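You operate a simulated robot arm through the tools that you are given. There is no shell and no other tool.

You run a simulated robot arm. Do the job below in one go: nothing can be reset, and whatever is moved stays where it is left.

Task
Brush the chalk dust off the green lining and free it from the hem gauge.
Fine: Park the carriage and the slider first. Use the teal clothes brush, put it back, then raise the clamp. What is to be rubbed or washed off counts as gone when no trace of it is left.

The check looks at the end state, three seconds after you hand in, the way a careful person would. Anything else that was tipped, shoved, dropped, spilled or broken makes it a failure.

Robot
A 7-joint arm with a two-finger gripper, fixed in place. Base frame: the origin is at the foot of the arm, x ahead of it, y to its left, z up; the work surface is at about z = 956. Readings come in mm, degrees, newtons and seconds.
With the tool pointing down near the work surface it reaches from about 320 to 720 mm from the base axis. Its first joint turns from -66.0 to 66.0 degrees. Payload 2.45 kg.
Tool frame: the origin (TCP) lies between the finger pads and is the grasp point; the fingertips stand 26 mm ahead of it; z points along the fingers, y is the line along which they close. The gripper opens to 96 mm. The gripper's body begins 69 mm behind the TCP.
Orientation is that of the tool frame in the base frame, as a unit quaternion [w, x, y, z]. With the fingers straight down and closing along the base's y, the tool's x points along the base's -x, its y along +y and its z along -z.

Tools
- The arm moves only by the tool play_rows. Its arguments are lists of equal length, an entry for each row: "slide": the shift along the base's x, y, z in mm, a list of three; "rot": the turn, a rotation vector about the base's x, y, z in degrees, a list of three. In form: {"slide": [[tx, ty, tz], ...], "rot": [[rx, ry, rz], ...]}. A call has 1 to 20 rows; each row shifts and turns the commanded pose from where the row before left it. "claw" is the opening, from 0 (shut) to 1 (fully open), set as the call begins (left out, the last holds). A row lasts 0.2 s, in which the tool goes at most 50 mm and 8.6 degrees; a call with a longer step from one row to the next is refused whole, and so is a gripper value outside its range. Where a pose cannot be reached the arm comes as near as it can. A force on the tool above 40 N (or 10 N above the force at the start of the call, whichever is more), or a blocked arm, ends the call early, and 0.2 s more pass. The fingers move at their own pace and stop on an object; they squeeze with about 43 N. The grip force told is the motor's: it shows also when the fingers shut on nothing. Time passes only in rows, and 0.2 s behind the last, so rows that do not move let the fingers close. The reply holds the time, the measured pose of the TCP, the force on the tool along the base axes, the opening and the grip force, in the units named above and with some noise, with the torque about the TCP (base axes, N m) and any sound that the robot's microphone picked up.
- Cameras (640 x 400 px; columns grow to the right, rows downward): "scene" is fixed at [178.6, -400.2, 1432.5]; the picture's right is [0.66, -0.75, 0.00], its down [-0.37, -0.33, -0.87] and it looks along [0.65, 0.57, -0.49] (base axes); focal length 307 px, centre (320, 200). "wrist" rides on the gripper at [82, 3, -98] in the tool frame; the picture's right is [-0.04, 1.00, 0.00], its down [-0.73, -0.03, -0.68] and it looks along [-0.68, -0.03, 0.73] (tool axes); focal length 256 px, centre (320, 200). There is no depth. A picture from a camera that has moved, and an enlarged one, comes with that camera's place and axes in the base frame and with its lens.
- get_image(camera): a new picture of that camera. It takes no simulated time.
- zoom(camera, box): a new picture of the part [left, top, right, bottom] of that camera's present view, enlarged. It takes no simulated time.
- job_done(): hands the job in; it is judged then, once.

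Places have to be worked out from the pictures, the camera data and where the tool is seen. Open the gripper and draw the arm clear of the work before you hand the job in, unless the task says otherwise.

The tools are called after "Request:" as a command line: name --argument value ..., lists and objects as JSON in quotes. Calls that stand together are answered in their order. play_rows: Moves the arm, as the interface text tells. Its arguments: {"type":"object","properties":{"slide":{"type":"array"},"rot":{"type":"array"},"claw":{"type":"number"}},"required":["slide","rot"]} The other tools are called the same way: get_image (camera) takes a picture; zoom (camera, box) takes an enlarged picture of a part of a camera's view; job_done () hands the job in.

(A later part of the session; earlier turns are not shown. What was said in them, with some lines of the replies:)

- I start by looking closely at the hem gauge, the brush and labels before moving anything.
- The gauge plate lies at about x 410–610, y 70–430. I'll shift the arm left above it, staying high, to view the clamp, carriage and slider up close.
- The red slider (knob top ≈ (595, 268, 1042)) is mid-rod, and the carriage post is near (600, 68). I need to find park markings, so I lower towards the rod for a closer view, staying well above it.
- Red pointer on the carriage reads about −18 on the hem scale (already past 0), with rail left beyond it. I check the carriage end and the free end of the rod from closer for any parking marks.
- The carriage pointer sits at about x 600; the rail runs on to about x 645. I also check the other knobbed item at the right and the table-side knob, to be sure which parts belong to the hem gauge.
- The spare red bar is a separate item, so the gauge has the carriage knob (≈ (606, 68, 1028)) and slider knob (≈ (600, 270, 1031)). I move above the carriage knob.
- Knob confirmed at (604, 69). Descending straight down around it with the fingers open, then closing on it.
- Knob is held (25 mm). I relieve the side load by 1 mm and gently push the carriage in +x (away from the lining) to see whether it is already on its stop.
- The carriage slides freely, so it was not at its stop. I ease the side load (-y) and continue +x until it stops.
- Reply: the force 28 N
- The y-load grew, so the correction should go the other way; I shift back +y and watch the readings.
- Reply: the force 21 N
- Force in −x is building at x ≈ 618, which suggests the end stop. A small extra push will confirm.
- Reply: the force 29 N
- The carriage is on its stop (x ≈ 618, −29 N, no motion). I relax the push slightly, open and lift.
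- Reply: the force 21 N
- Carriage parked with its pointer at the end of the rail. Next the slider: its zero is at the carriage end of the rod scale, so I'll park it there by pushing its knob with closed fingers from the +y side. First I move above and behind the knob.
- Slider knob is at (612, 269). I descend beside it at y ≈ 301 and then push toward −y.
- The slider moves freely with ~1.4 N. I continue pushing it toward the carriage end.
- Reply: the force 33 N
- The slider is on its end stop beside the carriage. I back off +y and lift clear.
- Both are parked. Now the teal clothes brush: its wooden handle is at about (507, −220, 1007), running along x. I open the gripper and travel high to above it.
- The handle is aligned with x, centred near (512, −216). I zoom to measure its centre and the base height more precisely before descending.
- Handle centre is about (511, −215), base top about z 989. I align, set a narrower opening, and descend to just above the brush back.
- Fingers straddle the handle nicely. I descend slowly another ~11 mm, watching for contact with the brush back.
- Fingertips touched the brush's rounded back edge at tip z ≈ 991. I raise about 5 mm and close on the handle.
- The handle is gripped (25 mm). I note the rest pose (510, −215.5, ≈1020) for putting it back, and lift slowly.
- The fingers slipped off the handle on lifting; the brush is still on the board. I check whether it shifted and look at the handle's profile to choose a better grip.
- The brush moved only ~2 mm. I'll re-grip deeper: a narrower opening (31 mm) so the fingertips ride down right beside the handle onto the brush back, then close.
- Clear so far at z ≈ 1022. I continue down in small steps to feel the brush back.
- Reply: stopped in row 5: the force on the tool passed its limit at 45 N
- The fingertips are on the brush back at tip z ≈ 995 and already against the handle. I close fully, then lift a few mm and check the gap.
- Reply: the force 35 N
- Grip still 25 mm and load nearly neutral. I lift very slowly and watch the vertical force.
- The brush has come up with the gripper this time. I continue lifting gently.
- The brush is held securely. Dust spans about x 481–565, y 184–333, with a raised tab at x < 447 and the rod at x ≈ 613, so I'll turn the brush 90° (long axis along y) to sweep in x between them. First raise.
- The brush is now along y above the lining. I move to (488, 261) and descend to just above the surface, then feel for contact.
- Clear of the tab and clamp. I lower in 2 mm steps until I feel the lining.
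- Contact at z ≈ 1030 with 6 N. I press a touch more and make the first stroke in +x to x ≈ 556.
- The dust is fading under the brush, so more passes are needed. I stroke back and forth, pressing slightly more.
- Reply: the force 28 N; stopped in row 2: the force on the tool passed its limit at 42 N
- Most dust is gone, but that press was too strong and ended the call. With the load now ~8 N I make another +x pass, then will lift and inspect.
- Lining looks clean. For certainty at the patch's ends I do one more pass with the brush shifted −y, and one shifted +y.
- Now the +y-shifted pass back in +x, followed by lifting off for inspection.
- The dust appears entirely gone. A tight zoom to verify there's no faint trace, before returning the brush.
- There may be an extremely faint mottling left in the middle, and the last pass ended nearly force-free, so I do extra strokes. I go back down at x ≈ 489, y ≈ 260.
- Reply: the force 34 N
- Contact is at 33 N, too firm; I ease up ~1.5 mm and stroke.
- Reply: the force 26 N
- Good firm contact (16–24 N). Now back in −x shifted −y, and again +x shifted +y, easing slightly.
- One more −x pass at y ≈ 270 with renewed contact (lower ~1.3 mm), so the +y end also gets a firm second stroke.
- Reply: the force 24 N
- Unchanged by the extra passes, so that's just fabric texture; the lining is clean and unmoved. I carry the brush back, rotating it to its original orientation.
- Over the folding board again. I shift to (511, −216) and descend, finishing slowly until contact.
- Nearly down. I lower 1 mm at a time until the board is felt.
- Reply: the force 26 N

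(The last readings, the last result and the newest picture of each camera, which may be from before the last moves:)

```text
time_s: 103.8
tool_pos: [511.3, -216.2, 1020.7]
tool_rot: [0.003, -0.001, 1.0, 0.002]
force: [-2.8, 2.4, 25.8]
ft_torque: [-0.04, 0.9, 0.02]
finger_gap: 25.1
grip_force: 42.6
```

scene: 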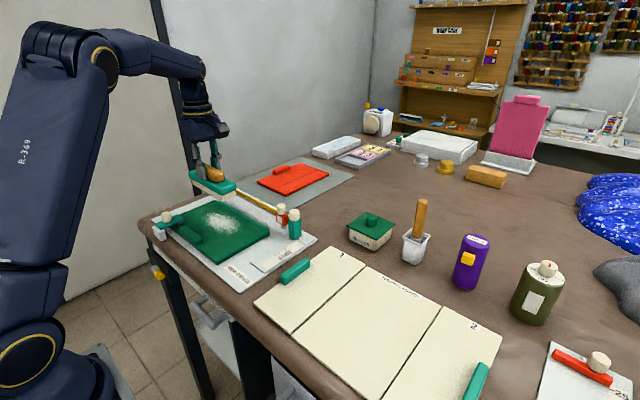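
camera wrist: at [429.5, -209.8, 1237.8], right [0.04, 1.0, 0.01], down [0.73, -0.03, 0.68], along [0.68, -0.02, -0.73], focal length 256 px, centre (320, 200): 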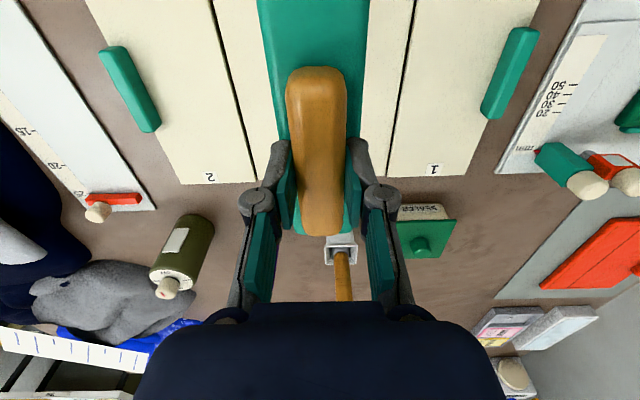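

Contact at 26 N: the brush is on the board. I relieve the load by 1 mm, open, and lift away straight up.

Request:
play_rows --slide '[[0, 0, 0.7], [0, 0, 0.5], [0, 0, 0]]' --rot '[[0, 0, 0], [0, 0, 0], [0, 0, 0]]'

Request:
play_rows --slide '[[0, 0, 0], [0, 0, 0], [0, 0, 1], [0, 0, 4], [0, 0, 10], [0, 0, 20], [0, 0, 25], [0, 0, 25], [0, 0, 25], [0, 0, 0]]' --rot '[[0, 0, 0], [0, 0, 0], [0, 0, 0], [0, 0, 0], [0, 0, 0], [0, 0, 0], [0, 0, 0], [0, 0, 0], [0, 0, 0], [0, 0, 0]]' --claw 0.55

Request:
get_image --camera "scene"

Request:
zoom --camera "scene" --box '[320, 270, 410, 370]'

```text
time_s: 104.6
tool_pos: [511.0, -216.4, 1021.2]
tool_rot: [0.003, 0.0, 1.0, 0.002]
force: [3.1, -1.3, 8.6]
ft_torque: [-0.18, -0.72, -0.03]
finger_gap: 25.3
grip_force: 43.1
```

```text
time_s: 106.8
tool_pos: [508.8, -217.5, 1130.4]
tool_rot: [0.002, -0.001, 1.0, 0.003]
force: [0.0, 0.1, -0.1]
ft_torque: [0.0, 0.01, 0.02]
finger_gap: 52.9
grip_force: 0.2
```

```text
taken
```

scene: 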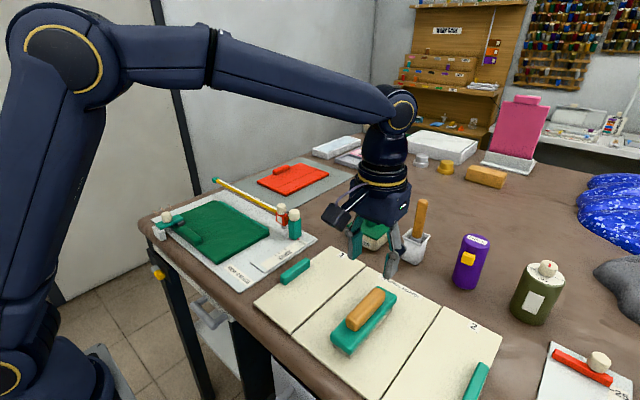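

```text
4.00 times, centred on (365, 320) of scene
camera zoom: at [178.6, -400.2, 1432.5], right [0.66, -0.75, 0.0], down [-0.37, -0.33, -0.87], along [0.65, 0.57, -0.49], focal length 1227 px, centre (140, -280)
```

zoom: 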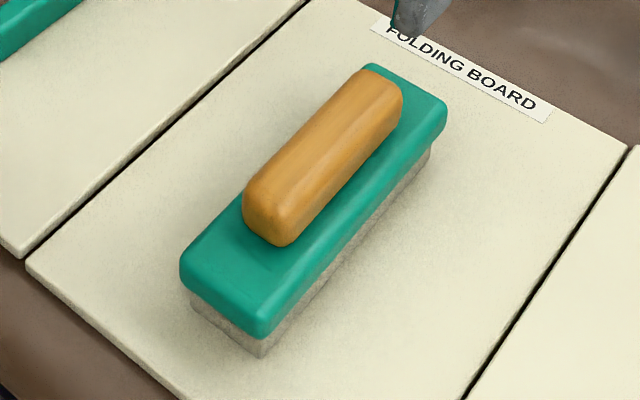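

The brush is back exactly where it was. Now I travel to view the clamp at the near-left corner of the gauge.

Request:
play_rows --slide '[[0, 12, 5], [-5, 25, 5], [-8, 35, 5], [-8, 35, 0], [-8, 35, 0], [-8, 35, 0], [-8, 35, 0], [-8, 35, 0], [-8, 35, 0], [-8, 35, 0], [-8, 35, 0], [-8, 35, 0], [-8, 35, 0], [-8, 35, 0], [-8, 35, 0], [0, 22, 0], [0, 10, 0], [0, 0, 0]]' --rot '[[0, 0, 0], [0, 0, 0], [0, 0, 0], [0, 0, 0], [0, 0, 0], [0, 0, 0], [0, 0, 0], [0, 0, 0], [0, 0, 0], [0, 0, 0], [0, 0, 0], [0, 0, 0], [0, 0, 0], [0, 0, 0], [0, 0, 0], [0, 0, 0], [0, 0, 0], [0, 0, 0]]'

Request:
get_image --camera "wrist"

Request:
zoom --camera "scene" --box '[140, 190, 220, 250]'

```text
time_s: 110.6
tool_pos: [401.7, 308.0, 1144.8]
tool_rot: [0.002, -0.001, 1.0, 0.003]
force: [-0.5, 0.4, 0.7]
ft_torque: [0.03, -0.02, 0.02]
finger_gap: 53.0
grip_force: 0.0
```

```text
taken
camera wrist: at [319.5, 311.1, 1243.8], right [0.04, 1.0, 0.01], down [0.73, -0.03, 0.68], along [0.68, -0.02, -0.73], focal length 256 px, centre (320, 200)
```

wrist: 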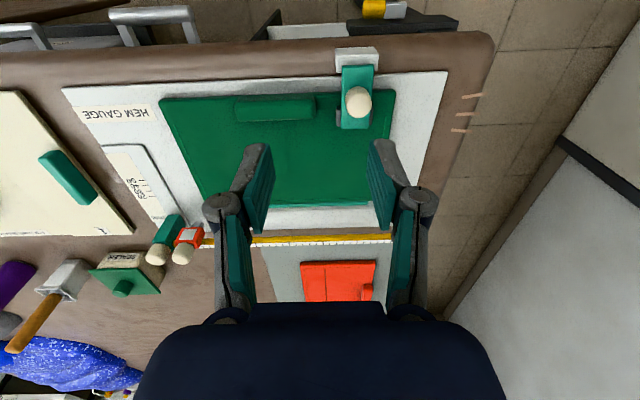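

```text
6.67 times, centred on (180, 220) of scene
camera zoom: at [178.6, -400.2, 1432.5], right [0.66, -0.75, 0.0], down [-0.37, -0.33, -0.87], along [0.65, 0.57, -0.49], focal length 2045 px, centre (1253, 67)
```

zoom: 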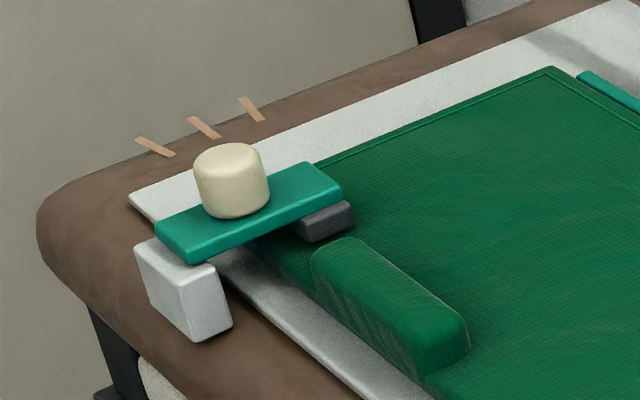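

Clamp geometry: bar from x ≈ 397 to 457 at y ≈ 345, knob centre ≈ (420.5, 346.7, 998), block under the −x end (likely hinge). I move above the knob with a moderate opening and check alignment.

Request:
play_rows --slide '[[5, 10, -8], [7, 14, -15], [6.5, 14, -18], [0, 0, -18], [0, 0, -15], [0, 0, -8], [0, 0, 0]]' --rot '[[0, 0, 0], [0, 0, 0], [0, 0, 0], [0, 0, 0], [0, 0, 0], [0, 0, 0], [0, 0, 0]]' --claw 0.44

Request:
get_image --camera "wrist"

Request:
zoom --camera "scene" --box '[120, 140, 240, 250]'

```text
time_s: 112.2
tool_pos: [420.7, 346.1, 1063.7]
tool_rot: [0.002, -0.001, 1.0, 0.002]
force: [0.0, 0.7, 0.7]
ft_torque: [-0.03, 0.02, -0.01]
finger_gap: 42.2
grip_force: 0.2
```

```text
taken
camera wrist: at [338.5, 349.1, 1161.9], right [0.04, 1.0, 0.01], down [0.73, -0.03, 0.68], along [0.68, -0.02, -0.73], focal length 256 px, centre (320, 200)
```

wrist: 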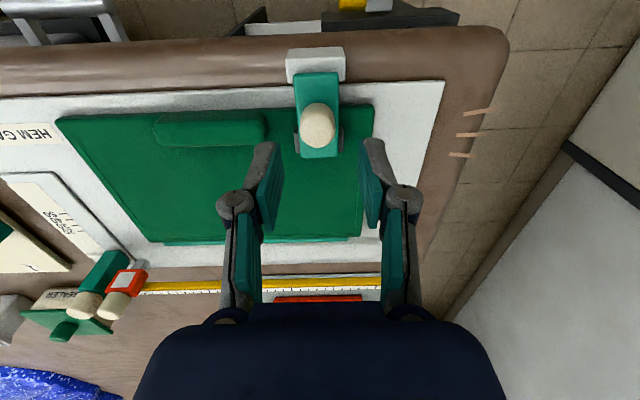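

```text
3.64 times, centred on (180, 195) of scene
camera zoom: at [178.6, -400.2, 1432.5], right [0.66, -0.75, 0.0], down [-0.37, -0.33, -0.87], along [0.65, 0.57, -0.49], focal length 1115 px, centre (829, 218)
```

zoom: 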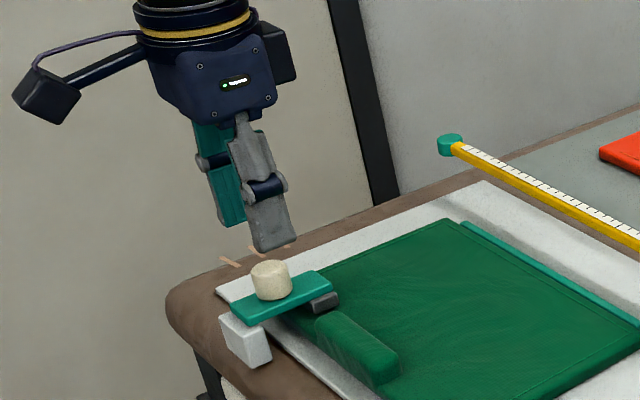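

Alignment is good (knob at (422, 346)); the pad is wider than the bar, but the tips will stay above it. I descend to TCP z ≈ 1016.

Request:
play_rows --slide '[[0.5, 0, -12], [0.5, 0, -14], [0, 0, -10], [0, 0, -6], [0, 0, -4], [0, 0, -2], [0, 0, 0]]' --rot '[[0, 0, 0], [0, 0, 0], [0, 0, 0], [0, 0, 0], [0, 0, 0], [0, 0, 0], [0, 0, 0]]'

Request:
zoom --camera "scene" --box '[130, 170, 220, 250]'

Request:
get_image --camera "wrist"

```text
time_s: 113.8
tool_pos: [421.6, 346.0, 1017.4]
tool_rot: [0.002, 0.0, 1.0, 0.003]
force: [0.5, 0.7, -0.4]
ft_torque: [0.02, 0.03, 0.07]
finger_gap: 42.2
grip_force: 0.1
```

```text
5.00 times, centred on (175, 210) of scene
camera zoom: at [178.6, -400.2, 1432.5], right [0.66, -0.75, 0.0], down [-0.37, -0.33, -0.87], along [0.65, 0.57, -0.49], focal length 1534 px, centre (1045, 150)
```

zoom: 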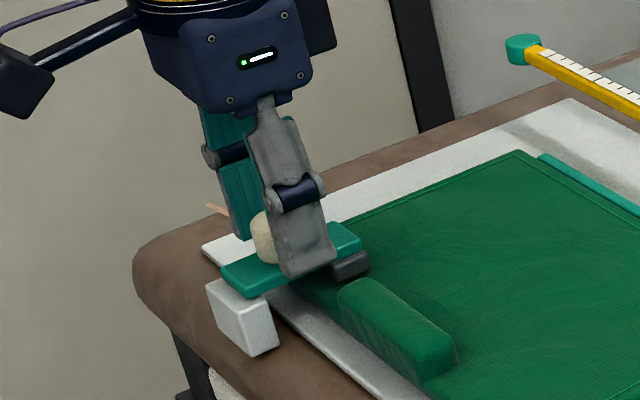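

```text
taken
camera wrist: at [339.4, 348.6, 1113.9], right [0.04, 1.0, 0.01], down [0.73, -0.03, 0.68], along [0.68, -0.02, -0.73], focal length 256 px, centre (320, 200)
```

wrist: 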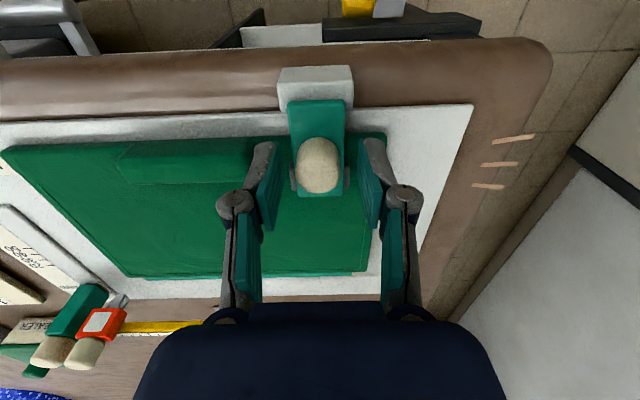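

The knob is centred between the fingers. I close on it.

Request:
play_rows --slide '[[0, 0, 0], [0, 0, 0], [0, 0, 0], [0, 0, 0]]' --rot '[[0, 0, 0], [0, 0, 0], [0, 0, 0], [0, 0, 0]]' --claw 0.1

Request:
play_rows --slide '[[0, 0, 1], [0, 0, 1], [0, 0, 1], [0, 0, 0]]' --rot '[[0, 0, 0], [0, 0, 0], [0, 0, 0], [0, 0, 0]]'

Request:
zoom --camera "scene" --box '[130, 170, 220, 250]'

```text
time_s: 114.8
tool_pos: [421.2, 344.9, 1017.2]
tool_rot: [0.002, -0.001, 1.0, 0.002]
force: [-1.6, -8.5, 1.7]
ft_torque: [-0.23, 0.09, 0.01]
finger_gap: 23.0
grip_force: 44.6
```

```text
time_s: 115.8
tool_pos: [421.3, 345.0, 1017.6]
tool_rot: [0.0, 0.0, 1.0, 0.002]
force: [0.7, -7.8, -33.0]
ft_torque: [-0.1, -0.93, -0.02]
finger_gap: 23.5
grip_force: 45.3
```

```text
5.00 times, centred on (175, 210) of scene
camera zoom: at [179.0, -400.1, 1432.4], right [0.66, -0.75, 0.0], down [-0.37, -0.33, -0.87], along [0.65, 0.57, -0.49], focal length 1534 px, centre (1045, 150)
```

zoom: 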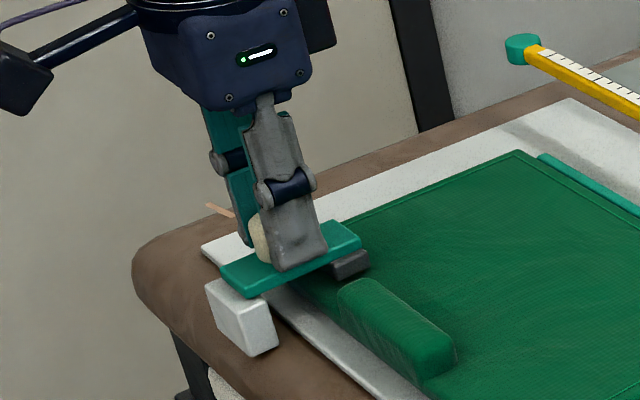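

A straight pull gives −33 N without motion, as expected for a hinged lever: the knob must follow an arc about the hinge (~(400, 345, 983)), tilting back. I undo the pull and make a small rotation about that hinge.

Request:
play_rows --slide '[[0, 0, -1.5], [0, 0, -1], [-1.83, 0, 1.05], [-1.89, 0, 0.95], [0, 0, 0]]' --rot '[[0, 0, 0], [0, 0, 0], [0, -3, 0], [0, -3, 0], [0, 0, 0]]'

Request:
zoom --camera "scene" --box '[130, 170, 220, 250]'

```text
time_s: 117.0
tool_pos: [417.9, 345.3, 1020.8]
tool_rot: [0.055, -0.001, 0.998, 0.002]
force: [-5.2, -18.8, 20.0]
ft_torque: [-0.5, 0.67, -0.07]
finger_gap: 23.1
grip_force: 44.9
```

```text
5.00 times, centred on (175, 210) of scene
camera zoom: at [178.2, -401.0, 1432.3], right [0.66, -0.75, 0.0], down [-0.37, -0.32, -0.87], along [0.65, 0.58, -0.49], focal length 1534 px, centre (1045, 150)
```

zoom: 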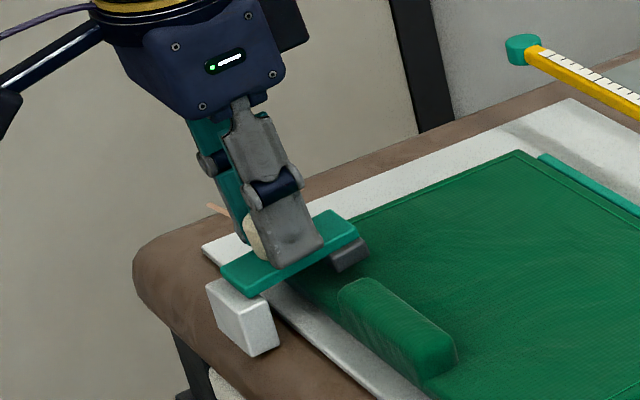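

The bar is rotating up. Upward push-back suggests the hinge is a little further in −x, so I adjust the arc (slightly more z), relieve the y load, and continue.

Request:
play_rows --slide '[[0, -1.5, 1], [-1.98, 0, 1.26], [-2.04, 0, 1.15], [-2.1, 0, 1.05], [-2.16, 0, 0.94], [0, 0, 0]]' --rot '[[0, 0, 0], [0, -3, 0], [0, -3, 0], [0, -3, 0], [0, -3, 0], [0, 0, 0]]'

Request:
zoom --camera "scene" --box '[130, 170, 220, 250]'

```text
time_s: 118.4
tool_pos: [409.2, 344.6, 1024.6]
tool_rot: [0.158, -0.002, 0.987, 0.004]
force: [-0.5, 4.1, 10.7]
ft_torque: [0.14, 0.24, 0.07]
finger_gap: 23.2
grip_force: 44.9
```

```text
5.00 times, centred on (175, 210) of scene
camera zoom: at [178.4, -400.3, 1432.5], right [0.66, -0.75, 0.0], down [-0.37, -0.33, -0.87], along [0.65, 0.57, -0.49], focal length 1534 px, centre (1045, 150)
```

zoom: 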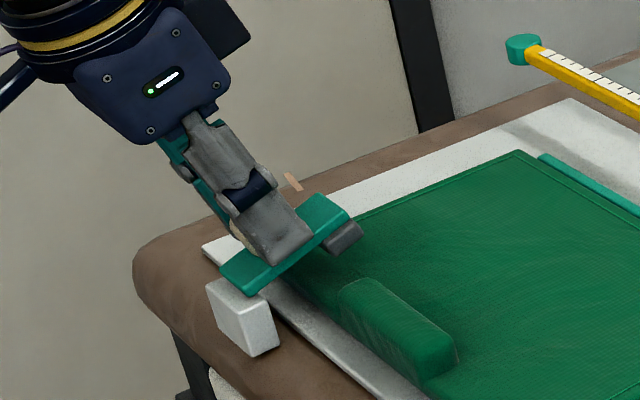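

Good: 18° raised, small forces. I continue the arc in 3° steps.

Request:
play_rows --slide '[[-2.17, 0, 1.1], [-2.24, 0, 0.8], [-2.26, 0, 0.6], [-2.29, 0, 0.4], [-2.3, 0, 0.26], [0, 0, 0]]' --rot '[[0, -3, 0], [0, -3, 0], [0, -3, 0], [0, -3, 0], [0, -3, 0], [0, 0, 0]]'

Request:
zoom --camera "scene" --box '[130, 170, 220, 250]'

Request:
get_image --camera "scene"

```text
time_s: 119.8
tool_pos: [399.4, 344.5, 1027.2]
tool_rot: [0.287, -0.002, 0.958, 0.003]
force: [4.7, 10.8, 15.5]
ft_torque: [0.22, -0.15, 0.2]
finger_gap: 23.1
grip_force: 45.0
```

```text
5.00 times, centred on (175, 210) of scene
camera zoom: at [178.5, -400.1, 1432.5], right [0.66, -0.75, 0.0], down [-0.37, -0.33, -0.87], along [0.65, 0.57, -0.49], focal length 1534 px, centre (1045, 150)
```

zoom: 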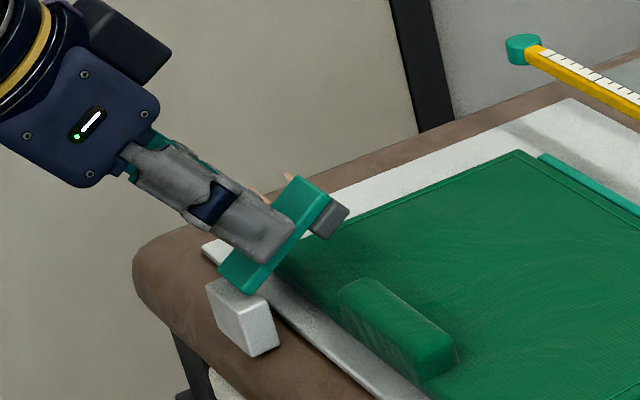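

```text
taken
```

scene: 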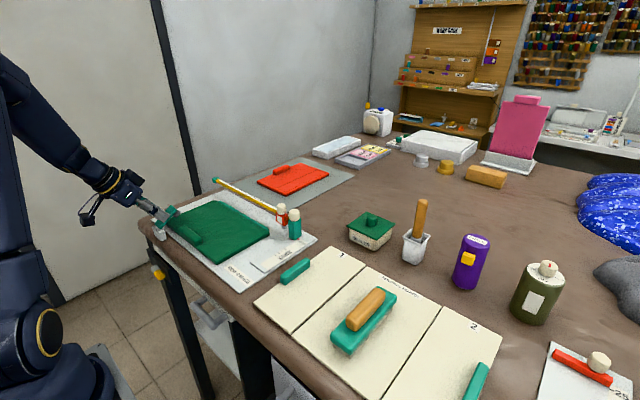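

33° now and still moving smoothly. I continue along the refined arc (hinge ≈ (395, 988)).

Request:
play_rows --slide '[[-2.1, 0.8, 1], [-2.08, 0, 0.2], [-2.09, 0, 0], [-2.08, 0, -0.1], [-2.05, 0, -0.2], [0, 0, 0]]' --rot '[[0, -3, 0], [0, -3, 0], [0, -3, 0], [0, -3, 0], [0, -3, 0], [0, 0, 0]]'

Request:
zoom --camera "scene" --box '[130, 170, 220, 250]'

```text
time_s: 121.2
tool_pos: [386.3, 345.2, 1028.1]
tool_rot: [0.409, -0.002, 0.912, 0.003]
force: [-7.7, 3.3, 17.7]
ft_torque: [0.01, 0.16, 0.14]
finger_gap: 23.6
grip_force: 45.3
```

```text
5.00 times, centred on (175, 210) of scene
camera zoom: at [178.1, -400.3, 1432.5], right [0.66, -0.75, 0.0], down [-0.37, -0.33, -0.87], along [0.65, 0.57, -0.49], focal length 1534 px, centre (1045, 150)
```

zoom: 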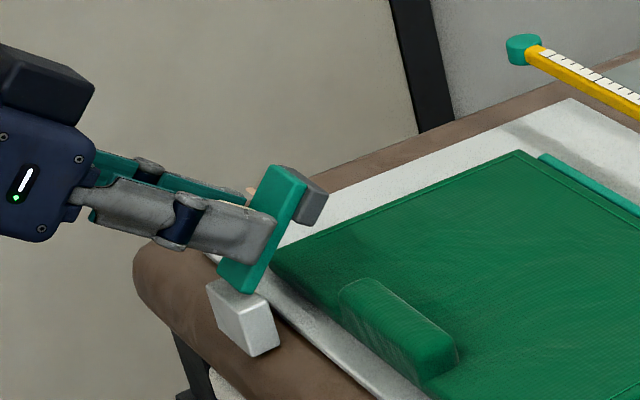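

About 48° of tool tilt and the bar is well up. I continue to find its end of travel.

Request:
play_rows --slide '[[-2.4, 0, 0.5], [-2.05, 0, -0.4], [-2.0, 0, -0.6], [-2.0, 0, -0.7], [0, 0, 0]]' --rot '[[0, -3, 0], [0, -3, 0], [0, -3, 0], [0, -3, 0], [0, 0, 0]]'

Request:
zoom --camera "scene" --box '[110, 160, 230, 260]'

Request:
get_image --camera "wrist"

```text
time_s: 122.4
tool_pos: [379.4, 345.2, 1026.0]
tool_rot: [0.501, -0.002, 0.865, 0.001]
force: [-21.0, -4.2, 7.8]
ft_torque: [-0.1, 0.78, -0.03]
finger_gap: 23.0
grip_force: 45.4
```

```text
4.00 times, centred on (170, 210) of scene
camera zoom: at [177.9, -400.4, 1432.5], right [0.66, -0.75, 0.0], down [-0.37, -0.33, -0.87], along [0.65, 0.58, -0.49], focal length 1227 px, centre (920, 160)
```

zoom: 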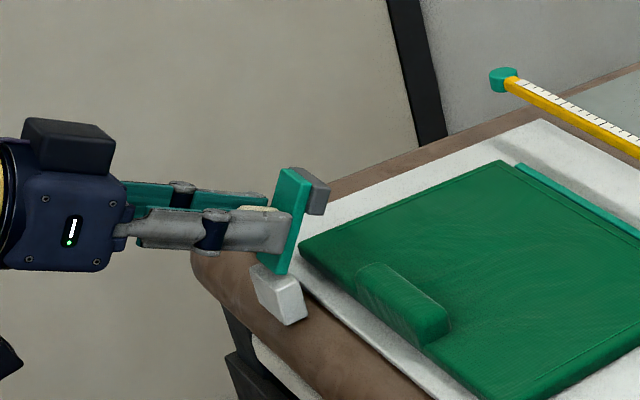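

```text
taken
camera wrist: at [252.1, 347.5, 1004.3], right [0.01, 1.0, 0.03], down [-0.22, -0.03, 0.97], along [0.97, -0.02, 0.22], focal length 256 px, centre (320, 200)
```

wrist: 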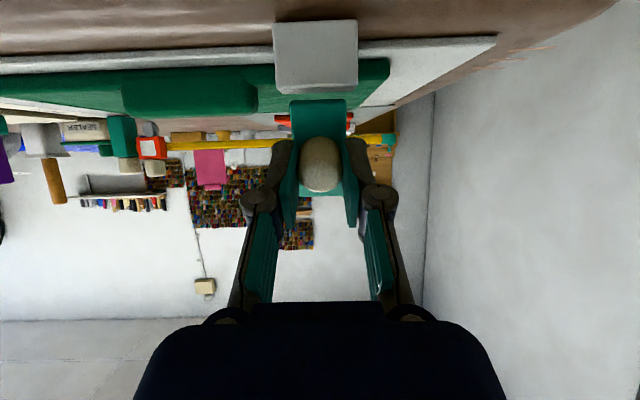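

The bar is now steep (~60°+). The reading of −21 N in x suggests I'm lagging behind the bar; I shift −x slightly and check again.

Request:
play_rows --slide '[[-1, 0, 0], [-1, 0, 0], [0, 0, 0]]' --rot '[[0, 0, 0], [0, 0, 0], [0, 0, 0]]'

```text
time_s: 123.2
tool_pos: [378.4, 343.6, 1026.4]
tool_rot: [0.501, -0.002, 0.866, 0.002]
force: [-1.8, 6.4, -12.5]
ft_torque: [0.08, 0.23, 0.17]
finger_gap: 23.1
grip_force: 44.3
```

That relieved it (so the bar still has travel). I continue the arc with slightly more −x and −z.

Request:
play_rows --slide '[[-2.1, 0, -1.6], [-2.0, 0, -1.0], [-1.9, 0, -1.1], [0, 0, 0]]' --rot '[[0, -3, 0], [0, -3, 0], [0, -3, 0], [0, 0, 0]]'

Request:
zoom --camera "scene" --box '[110, 160, 230, 260]'

```text
time_s: 124.2
tool_pos: [371.1, 344.4, 1023.0]
tool_rot: [0.569, -0.002, 0.822, 0.002]
force: [5.5, 7.1, -3.8]
ft_torque: [0.03, -0.18, 0.18]
finger_gap: 23.0
grip_force: 44.8
```

```text
4.00 times, centred on (170, 210) of scene
camera zoom: at [178.8, -400.0, 1432.5], right [0.66, -0.75, 0.0], down [-0.37, -0.33, -0.87], along [0.65, 0.57, -0.49], focal length 1227 px, centre (920, 160)
```

zoom: 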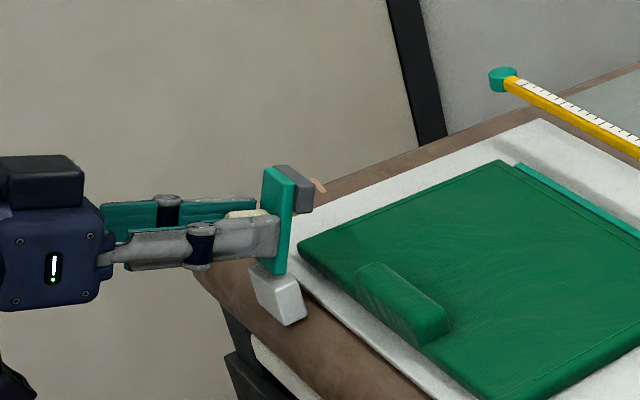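

69° and forces low, still moving. A few more steps to find the stop.

Request:
play_rows --slide '[[-1.7, 0.3, -1.3], [-1.7, 0, -1.4], [-1.6, 0, -1.5], [0, 0, 0]]' --rot '[[0, -3, 0], [0, -3, 0], [0, -3, 0], [0, 0, 0]]'

Request:
zoom --camera "scene" --box '[110, 160, 230, 260]'

```text
time_s: 125.2
tool_pos: [365.6, 345.6, 1019.3]
tool_rot: [0.632, 0.0, 0.775, 0.0]
force: [-7.0, -6.3, 16.4]
ft_torque: [-0.14, -0.18, -0.23]
finger_gap: 23.3
grip_force: 45.0
```

```text
4.00 times, centred on (170, 210) of scene
camera zoom: at [178.1, -400.6, 1432.4], right [0.66, -0.75, 0.0], down [-0.37, -0.32, -0.87], along [0.65, 0.58, -0.49], focal length 1227 px, centre (920, 160)
```

zoom: 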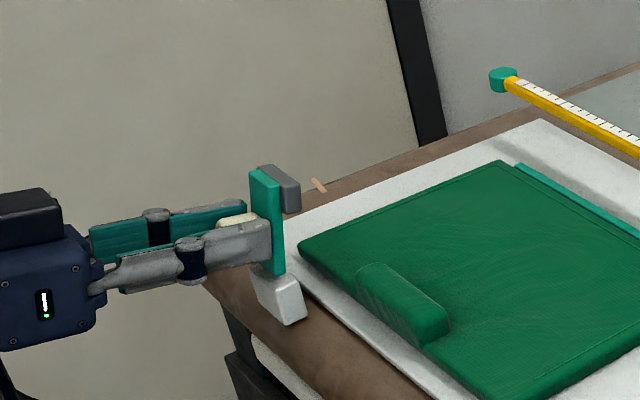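

The bar is near vertical (~80°). I go on a little, adjusting for the slight load, to see if it goes to or past vertical.

Request:
play_rows --slide '[[-2.0, -0.3, -0.7], [-1.6, 0, -1.5], [-1.6, 0, -1.6], [0, 0, 0]]' --rot '[[0, -3, 0], [0, -3, 0], [0, -3, 0], [0, 0, 0]]'

Request:
zoom --camera "scene" --box '[110, 160, 230, 260]'

Request:
get_image --camera "scene"

```text
time_s: 126.2
tool_pos: [360.2, 344.5, 1014.8]
tool_rot: [0.69, -0.002, 0.724, 0.001]
force: [-7.6, -4.5, 14.5]
ft_torque: [-0.05, -0.23, -0.04]
finger_gap: 23.3
grip_force: 45.1
```

```text
4.00 times, centred on (170, 210) of scene
camera zoom: at [178.2, -400.5, 1432.4], right [0.66, -0.75, 0.0], down [-0.37, -0.33, -0.87], along [0.65, 0.58, -0.49], focal length 1227 px, centre (920, 160)
```

zoom: 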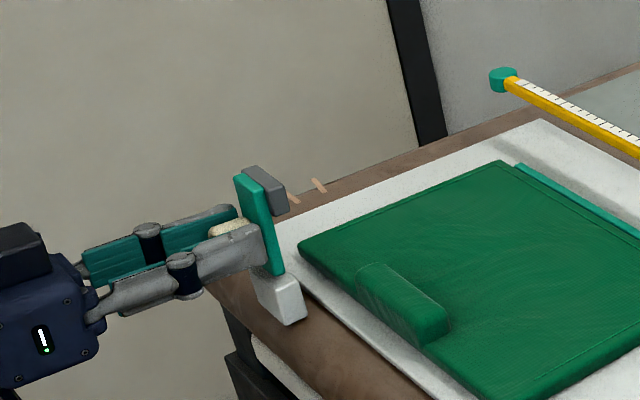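

```text
taken
```

scene: 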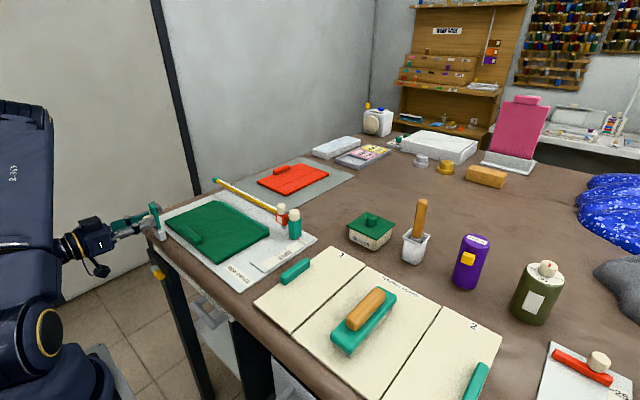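

The bar is about vertical with no stop yet. I continue a bit past vertical so it will rest open.

Request:
play_rows --slide '[[-1.8, -0.3, -1.1], [-1.3, 0, -1.9], [-1.2, 0, -2.0], [0, 0, 0]]' --rot '[[0, -3, 0], [0, -3, 0], [0, -3, 0], [0, 0, 0]]'

Request:
zoom --camera "scene" --box '[110, 160, 230, 260]'

```text
time_s: 127.2
tool_pos: [355.6, 344.2, 1009.7]
tool_rot: [0.744, -0.002, 0.668, 0.001]
force: [-3.9, 6.1, 2.6]
ft_torque: [0.03, -0.01, 0.21]
finger_gap: 23.5
grip_force: 44.3
```

```text
4.00 times, centred on (170, 210) of scene
camera zoom: at [178.4, -400.1, 1432.5], right [0.66, -0.75, 0.0], down [-0.37, -0.33, -0.87], along [0.65, 0.57, -0.49], focal length 1227 px, centre (920, 160)
```

zoom: 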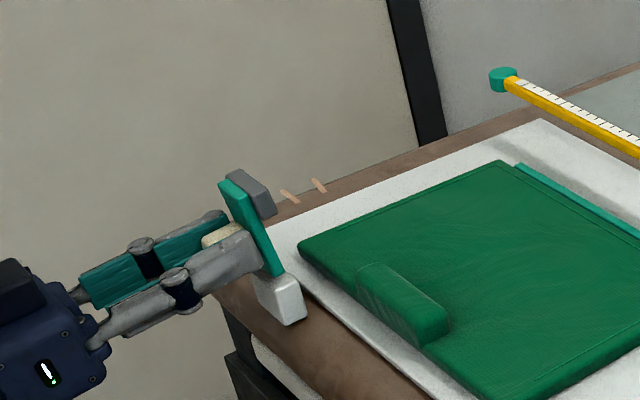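

The bar is ~8–10° past vertical with low load, so it should stay up by itself. I open the gripper and retreat along the tool axis (−x).

Request:
play_rows --slide '[[0, 0, 0], [0, 0, 0], [0, 0, 0], [0, 0, 0]]' --rot '[[0, 0, 0], [0, 0, 0], [0, 0, 0], [0, 0, 0]]' --claw 0.42

Request:
zoom --camera "scene" --box '[110, 160, 230, 260]'

Request:
get_image --camera "wrist"

```text
time_s: 128.2
tool_pos: [356.0, 344.8, 1009.5]
tool_rot: [0.744, -0.002, 0.668, 0.001]
force: [-0.4, -0.5, -0.3]
ft_torque: [0.04, -0.03, 0.01]
finger_gap: 40.5
grip_force: 0.0
```

```text
4.00 times, centred on (170, 210) of scene
camera zoom: at [178.6, -400.2, 1432.5], right [0.66, -0.75, 0.0], down [-0.37, -0.33, -0.87], along [0.65, 0.57, -0.49], focal length 1227 px, centre (920, 160)
```

zoom: 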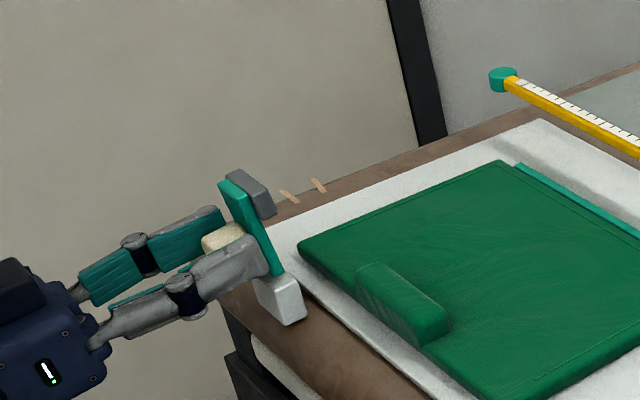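

```text
taken
camera wrist: at [267.3, 347.0, 918.8], right [-0.01, 1.0, 0.04], down [-0.75, -0.03, 0.66], along [0.66, -0.02, 0.75], focal length 256 px, centre (320, 200)
```

wrist: 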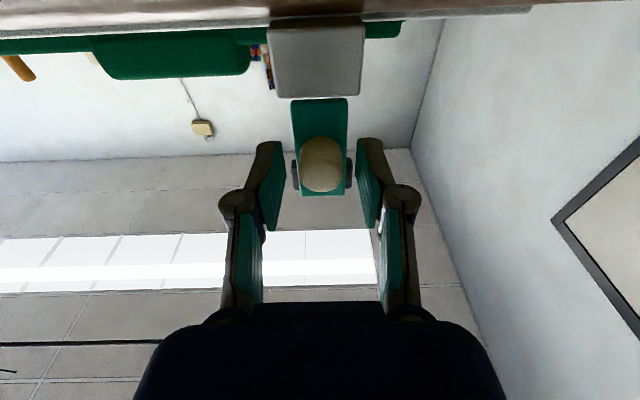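

The clamp stays up on its own. I back straight off along the tool axis.

Request:
play_rows --slide '[[-4, 0, -0.4], [-7, 0, -0.7], [-10, 0, -1], [-12, 0, -1], [-12, 0, -1], [0, 0, 0]]' --rot '[[0, 0, 0], [0, 0, 0], [0, 0, 0], [0, 0, 0], [0, 0, 0], [0, 0, 0]]'

Request:
zoom --camera "scene" --box '[110, 160, 230, 260]'

```text
time_s: 129.6
tool_pos: [356.6, 343.9, 1010.2]
tool_rot: [0.744, -0.002, 0.668, 0.001]
force: [0.0, -0.2, 0.0]
ft_torque: [0.05, 0.01, 0.02]
finger_gap: 40.3
grip_force: 0.1
out of reach, approached as far as the arm can: row 1, 2, 3, 4, 5
```

```text
4.00 times, centred on (170, 210) of scene
camera zoom: at [178.6, -400.2, 1432.5], right [0.66, -0.75, 0.0], down [-0.37, -0.33, -0.87], along [0.65, 0.57, -0.49], focal length 1227 px, centre (920, 160)
```

zoom: 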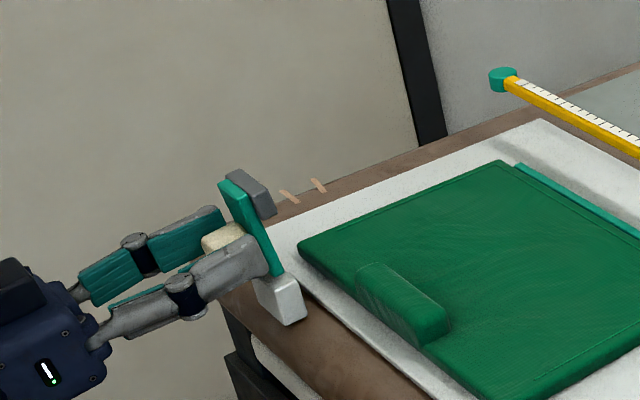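

The arm can't retreat in −x at this tilt. Instead I open fully (±48 mm, wider than bar, pad and block) so the fingers can swing up past the clamp by reversing the tilt while rising.

Request:
play_rows --slide '[[0, 0, 0], [0, 0, 0], [0, 0, 0], [0, 0, 0], [0, 0, 0]]' --rot '[[0, 0, 0], [0, 0, 0], [0, 0, 0], [0, 0, 0], [0, 0, 0]]' --claw 1.0

Request:
play_rows --slide '[[0, 0, 1], [0, 0, 1], [0, 0, 1], [0, 0, 0]]' --rot '[[0, 1, 0], [0, 2, 0], [0, 2, 0], [0, 0, 0]]'

Request:
get_image --camera "wrist"

Request:
zoom --camera "scene" --box '[110, 160, 230, 260]'

```text
time_s: 130.8
tool_pos: [356.6, 345.2, 1010.3]
tool_rot: [0.745, -0.003, 0.668, 0.002]
force: [-0.2, -0.7, 0.1]
ft_torque: [0.0, -0.02, 0.0]
finger_gap: 96.1
grip_force: 0.1
```

```text
time_s: 131.8
tool_pos: [357.2, 343.7, 1012.6]
tool_rot: [0.714, -0.002, 0.7, 0.001]
force: [-0.5, -0.5, 0.7]
ft_torque: [-0.02, 0.01, -0.03]
finger_gap: 95.7
grip_force: 0.1
```

```text
taken
camera wrist: at [259.5, 346.9, 930.1], right [-0.01, 1.0, 0.04], down [-0.69, -0.03, 0.72], along [0.72, -0.02, 0.69], focal length 256 px, centre (320, 200)
```

wrist: 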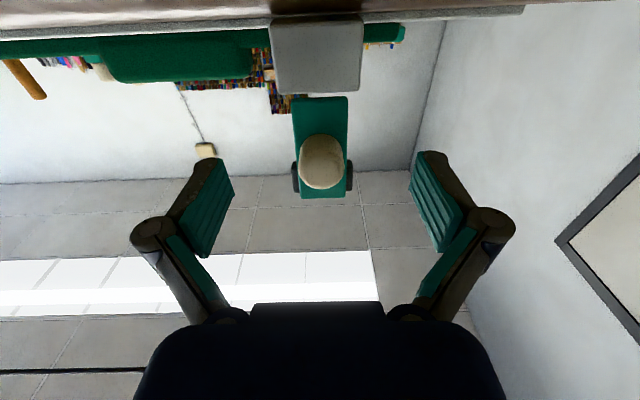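

```text
4.00 times, centred on (170, 210) of scene
camera zoom: at [178.6, -400.2, 1432.5], right [0.66, -0.75, 0.0], down [-0.37, -0.33, -0.87], along [0.65, 0.57, -0.49], focal length 1227 px, centre (920, 160)
```

zoom: 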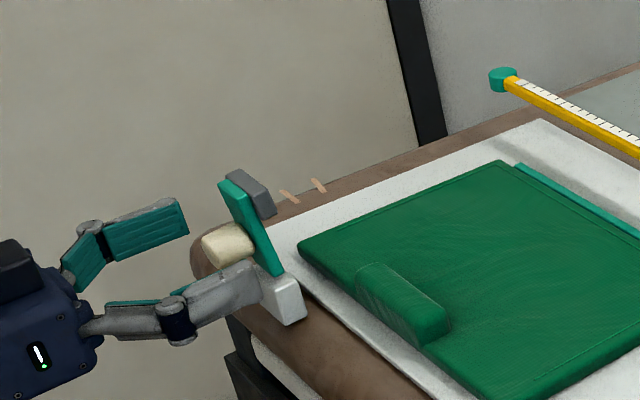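

Free and clear. I now swing the tool back to vertical while rising, with the fingers passing either side of the clamp.

Request:
play_rows --slide '[[0, 0, 4], [0, 0, 5], [0, 0, 6], [0, 0, 7], [0, 0, 8], [0, 0, 8], [0, 0, 8], [0, 0, 8], [0, 0, 8], [0, 0, 8], [0, 0, 0]]' --rot '[[0, 3, 0], [0, 4, 0], [0, 5, 0], [0, 5, 0], [0, 5, 0], [0, 5, 0], [0, 5, 0], [0, 5, 0], [0, 5, 0], [0, 5, 0], [0, 0, 0]]'

Request:
play_rows --slide '[[0, 0, 8], [0, 0, 8], [0, 0, 8], [0, 0, 8], [0, 0, 8], [0, 0, 8], [0, 0, 8], [0, 0, 8], [0, 0, 4], [0, 0, 0]]' --rot '[[0, 5, 0], [0, 5, 0], [0, 5, 0], [0, 5, 0], [0, 5, 0], [0, 5, 0], [0, 5, 0], [0, 5, 0], [0, 4, 0], [0, 0, 0]]'

Request:
get_image --camera "scene"

Request:
get_image --camera "wrist"

```text
time_s: 134.2
tool_pos: [357.0, 343.7, 1084.2]
tool_rot: [0.376, -0.001, 0.927, 0.002]
force: [0.3, -0.4, -0.1]
ft_torque: [0.01, 0.01, 0.0]
finger_gap: 96.1
grip_force: 0.0
```

```text
time_s: 136.4
tool_pos: [357.4, 344.1, 1153.2]
tool_rot: [0.001, -0.001, 1.0, 0.002]
force: [0.5, 0.4, 0.0]
ft_torque: [-0.02, 0.0, 0.0]
finger_gap: 95.9
grip_force: 0.0
```

```text
taken
```

scene: 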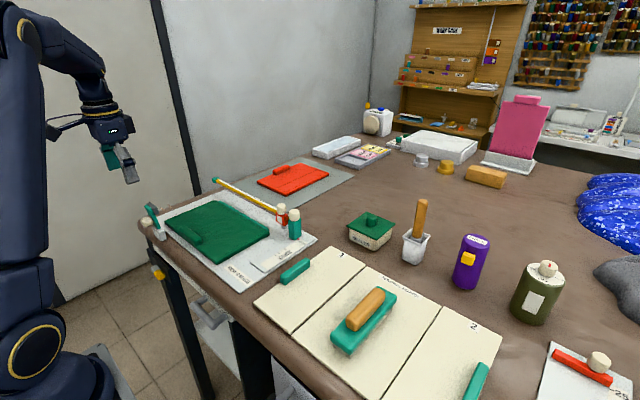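

```text
taken
camera wrist: at [274.8, 346.9, 1250.3], right [0.04, 1.0, 0.01], down [0.73, -0.03, 0.68], along [0.68, -0.02, -0.73], focal length 256 px, centre (320, 200)
```

wrist: 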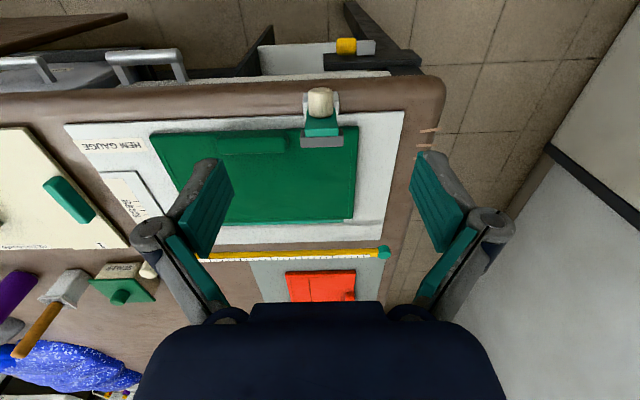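

The clamp is up and stays. I inspect the lining, clamp and gauge once more, with the arm away.

Request:
play_rows --slide '[[5, -10, 10], [10, -20, 15], [10, -25, 15], [10, -25, 15], [10, -25, 10], [5, -20, 5], [0, -10, 0], [0, 0, 0]]' --rot '[[0, 0, 0], [0, 0, 0], [0, 0, 0], [0, 0, 0], [0, 0, 0], [0, 0, 0], [0, 0, 0], [0, 0, 0]]'

Request:
zoom --camera "scene" --box '[130, 170, 330, 300]'

Request:
zoom --camera "wrist" --box '[200, 20, 480, 220]'

```text
time_s: 138.2
tool_pos: [406.0, 207.3, 1220.8]
tool_rot: [0.002, -0.001, 1.0, 0.003]
force: [0.0, -0.5, -0.2]
ft_torque: [0.0, 0.01, -0.02]
finger_gap: 96.0
grip_force: 0.0
```

```text
3.08 times, centred on (230, 235) of scene
camera zoom: at [178.6, -400.3, 1432.5], right [0.66, -0.75, 0.0], down [-0.37, -0.33, -0.87], along [0.65, 0.57, -0.49], focal length 944 px, centre (597, 92)
```

zoom: 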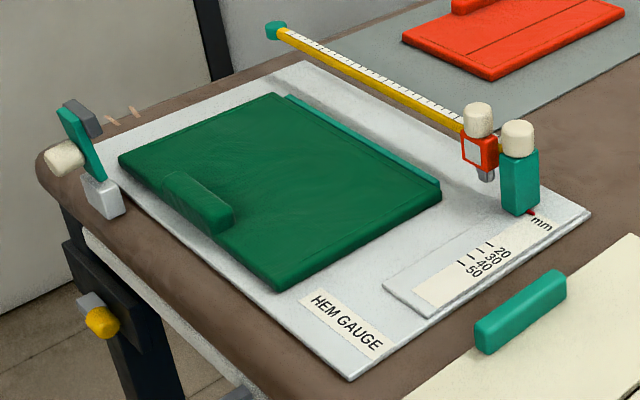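

```text
2.00 times, centred on (340, 120) of wrist
camera zoom: at [323.6, 210.9, 1320.0], right [0.04, 1.0, 0.01], down [0.73, -0.03, 0.68], along [0.68, -0.02, -0.73], focal length 512 px, centre (280, 360)
```

zoom: 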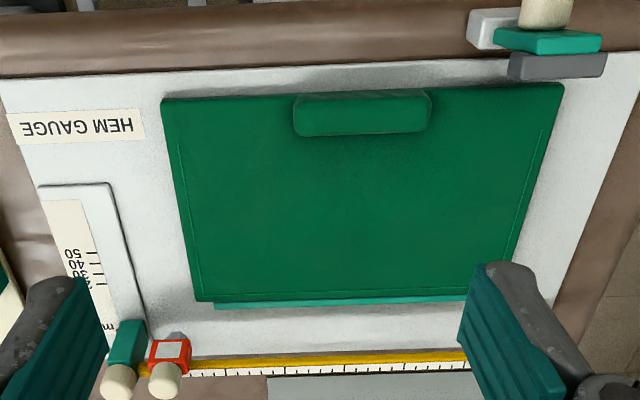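

Lining clean and released, clamp up, carriage and slider parked, brush back. I move the arm back to its starting spot, clear of the work.

Request:
play_rows --slide '[[0, -15, 2], [0, -30, 2], [0, -35, 2], [0, -35, 0], [0, -35, 0], [0, -30, 0], [0, -20, 0], [0, -10, 0], [0, 0, 0]]' --rot '[[0, 0, 0], [0, 0, 0], [0, 0, 0], [0, 0, 0], [0, 0, 0], [0, 0, 0], [0, 0, 0], [0, 0, 0], [0, 0, 0]]'

Request:
get_image --camera "scene"

Request:
get_image --camera "wrist"

```text
time_s: 140.2
tool_pos: [406.5, -1.8, 1229.0]
tool_rot: [0.002, -0.001, 1.0, 0.003]
force: [0.8, 0.5, -0.1]
ft_torque: [-0.02, 0.01, -0.01]
finger_gap: 96.0
grip_force: 0.0
```

```text
taken
```

scene: 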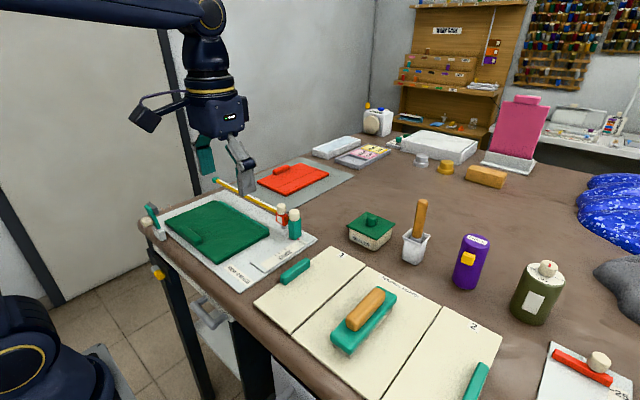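

```text
taken
camera wrist: at [324.5, 0.3, 1326.9], right [0.04, 1.0, 0.01], down [0.73, -0.03, 0.68], along [0.68, -0.02, -0.73], focal length 256 px, centre (320, 200)
```

wrist: 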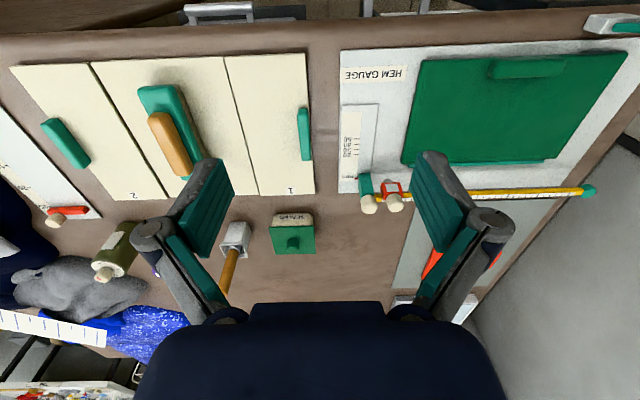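

Everything matches the requested end state: dust gone, brush back in its place, clamp raised, carriage and slider parked, and the gripper open and clear. I hand the job in.

Request:
job_done

```text
The job is handed in.
```

I brushed the chalk dust off the green lining and freed it from the hem gauge, then handed the job in.

- **Carriage and slider:** I parked both before brushing. The carriage is on its stop at the end of its rail, away from the lining. Nothing on the gauge marks the slider's parking spot, so I took it to be the zero end of the rod, beside the carriage.
- **Lining:** Several strokes with the teal clothes brush removed the dust. Close-up pictures showed no trace left, and the lining did not move.
- **Brush:** It is back on the folding board where it was. My first grip slipped and nudged it about 2 mm, which I corrected when putting it down.
- **Clamp:** It is raised slightly past upright and stays up on its own.

The gripper is open and the arm is back near its starting position. The last pictures show nothing else out of place.
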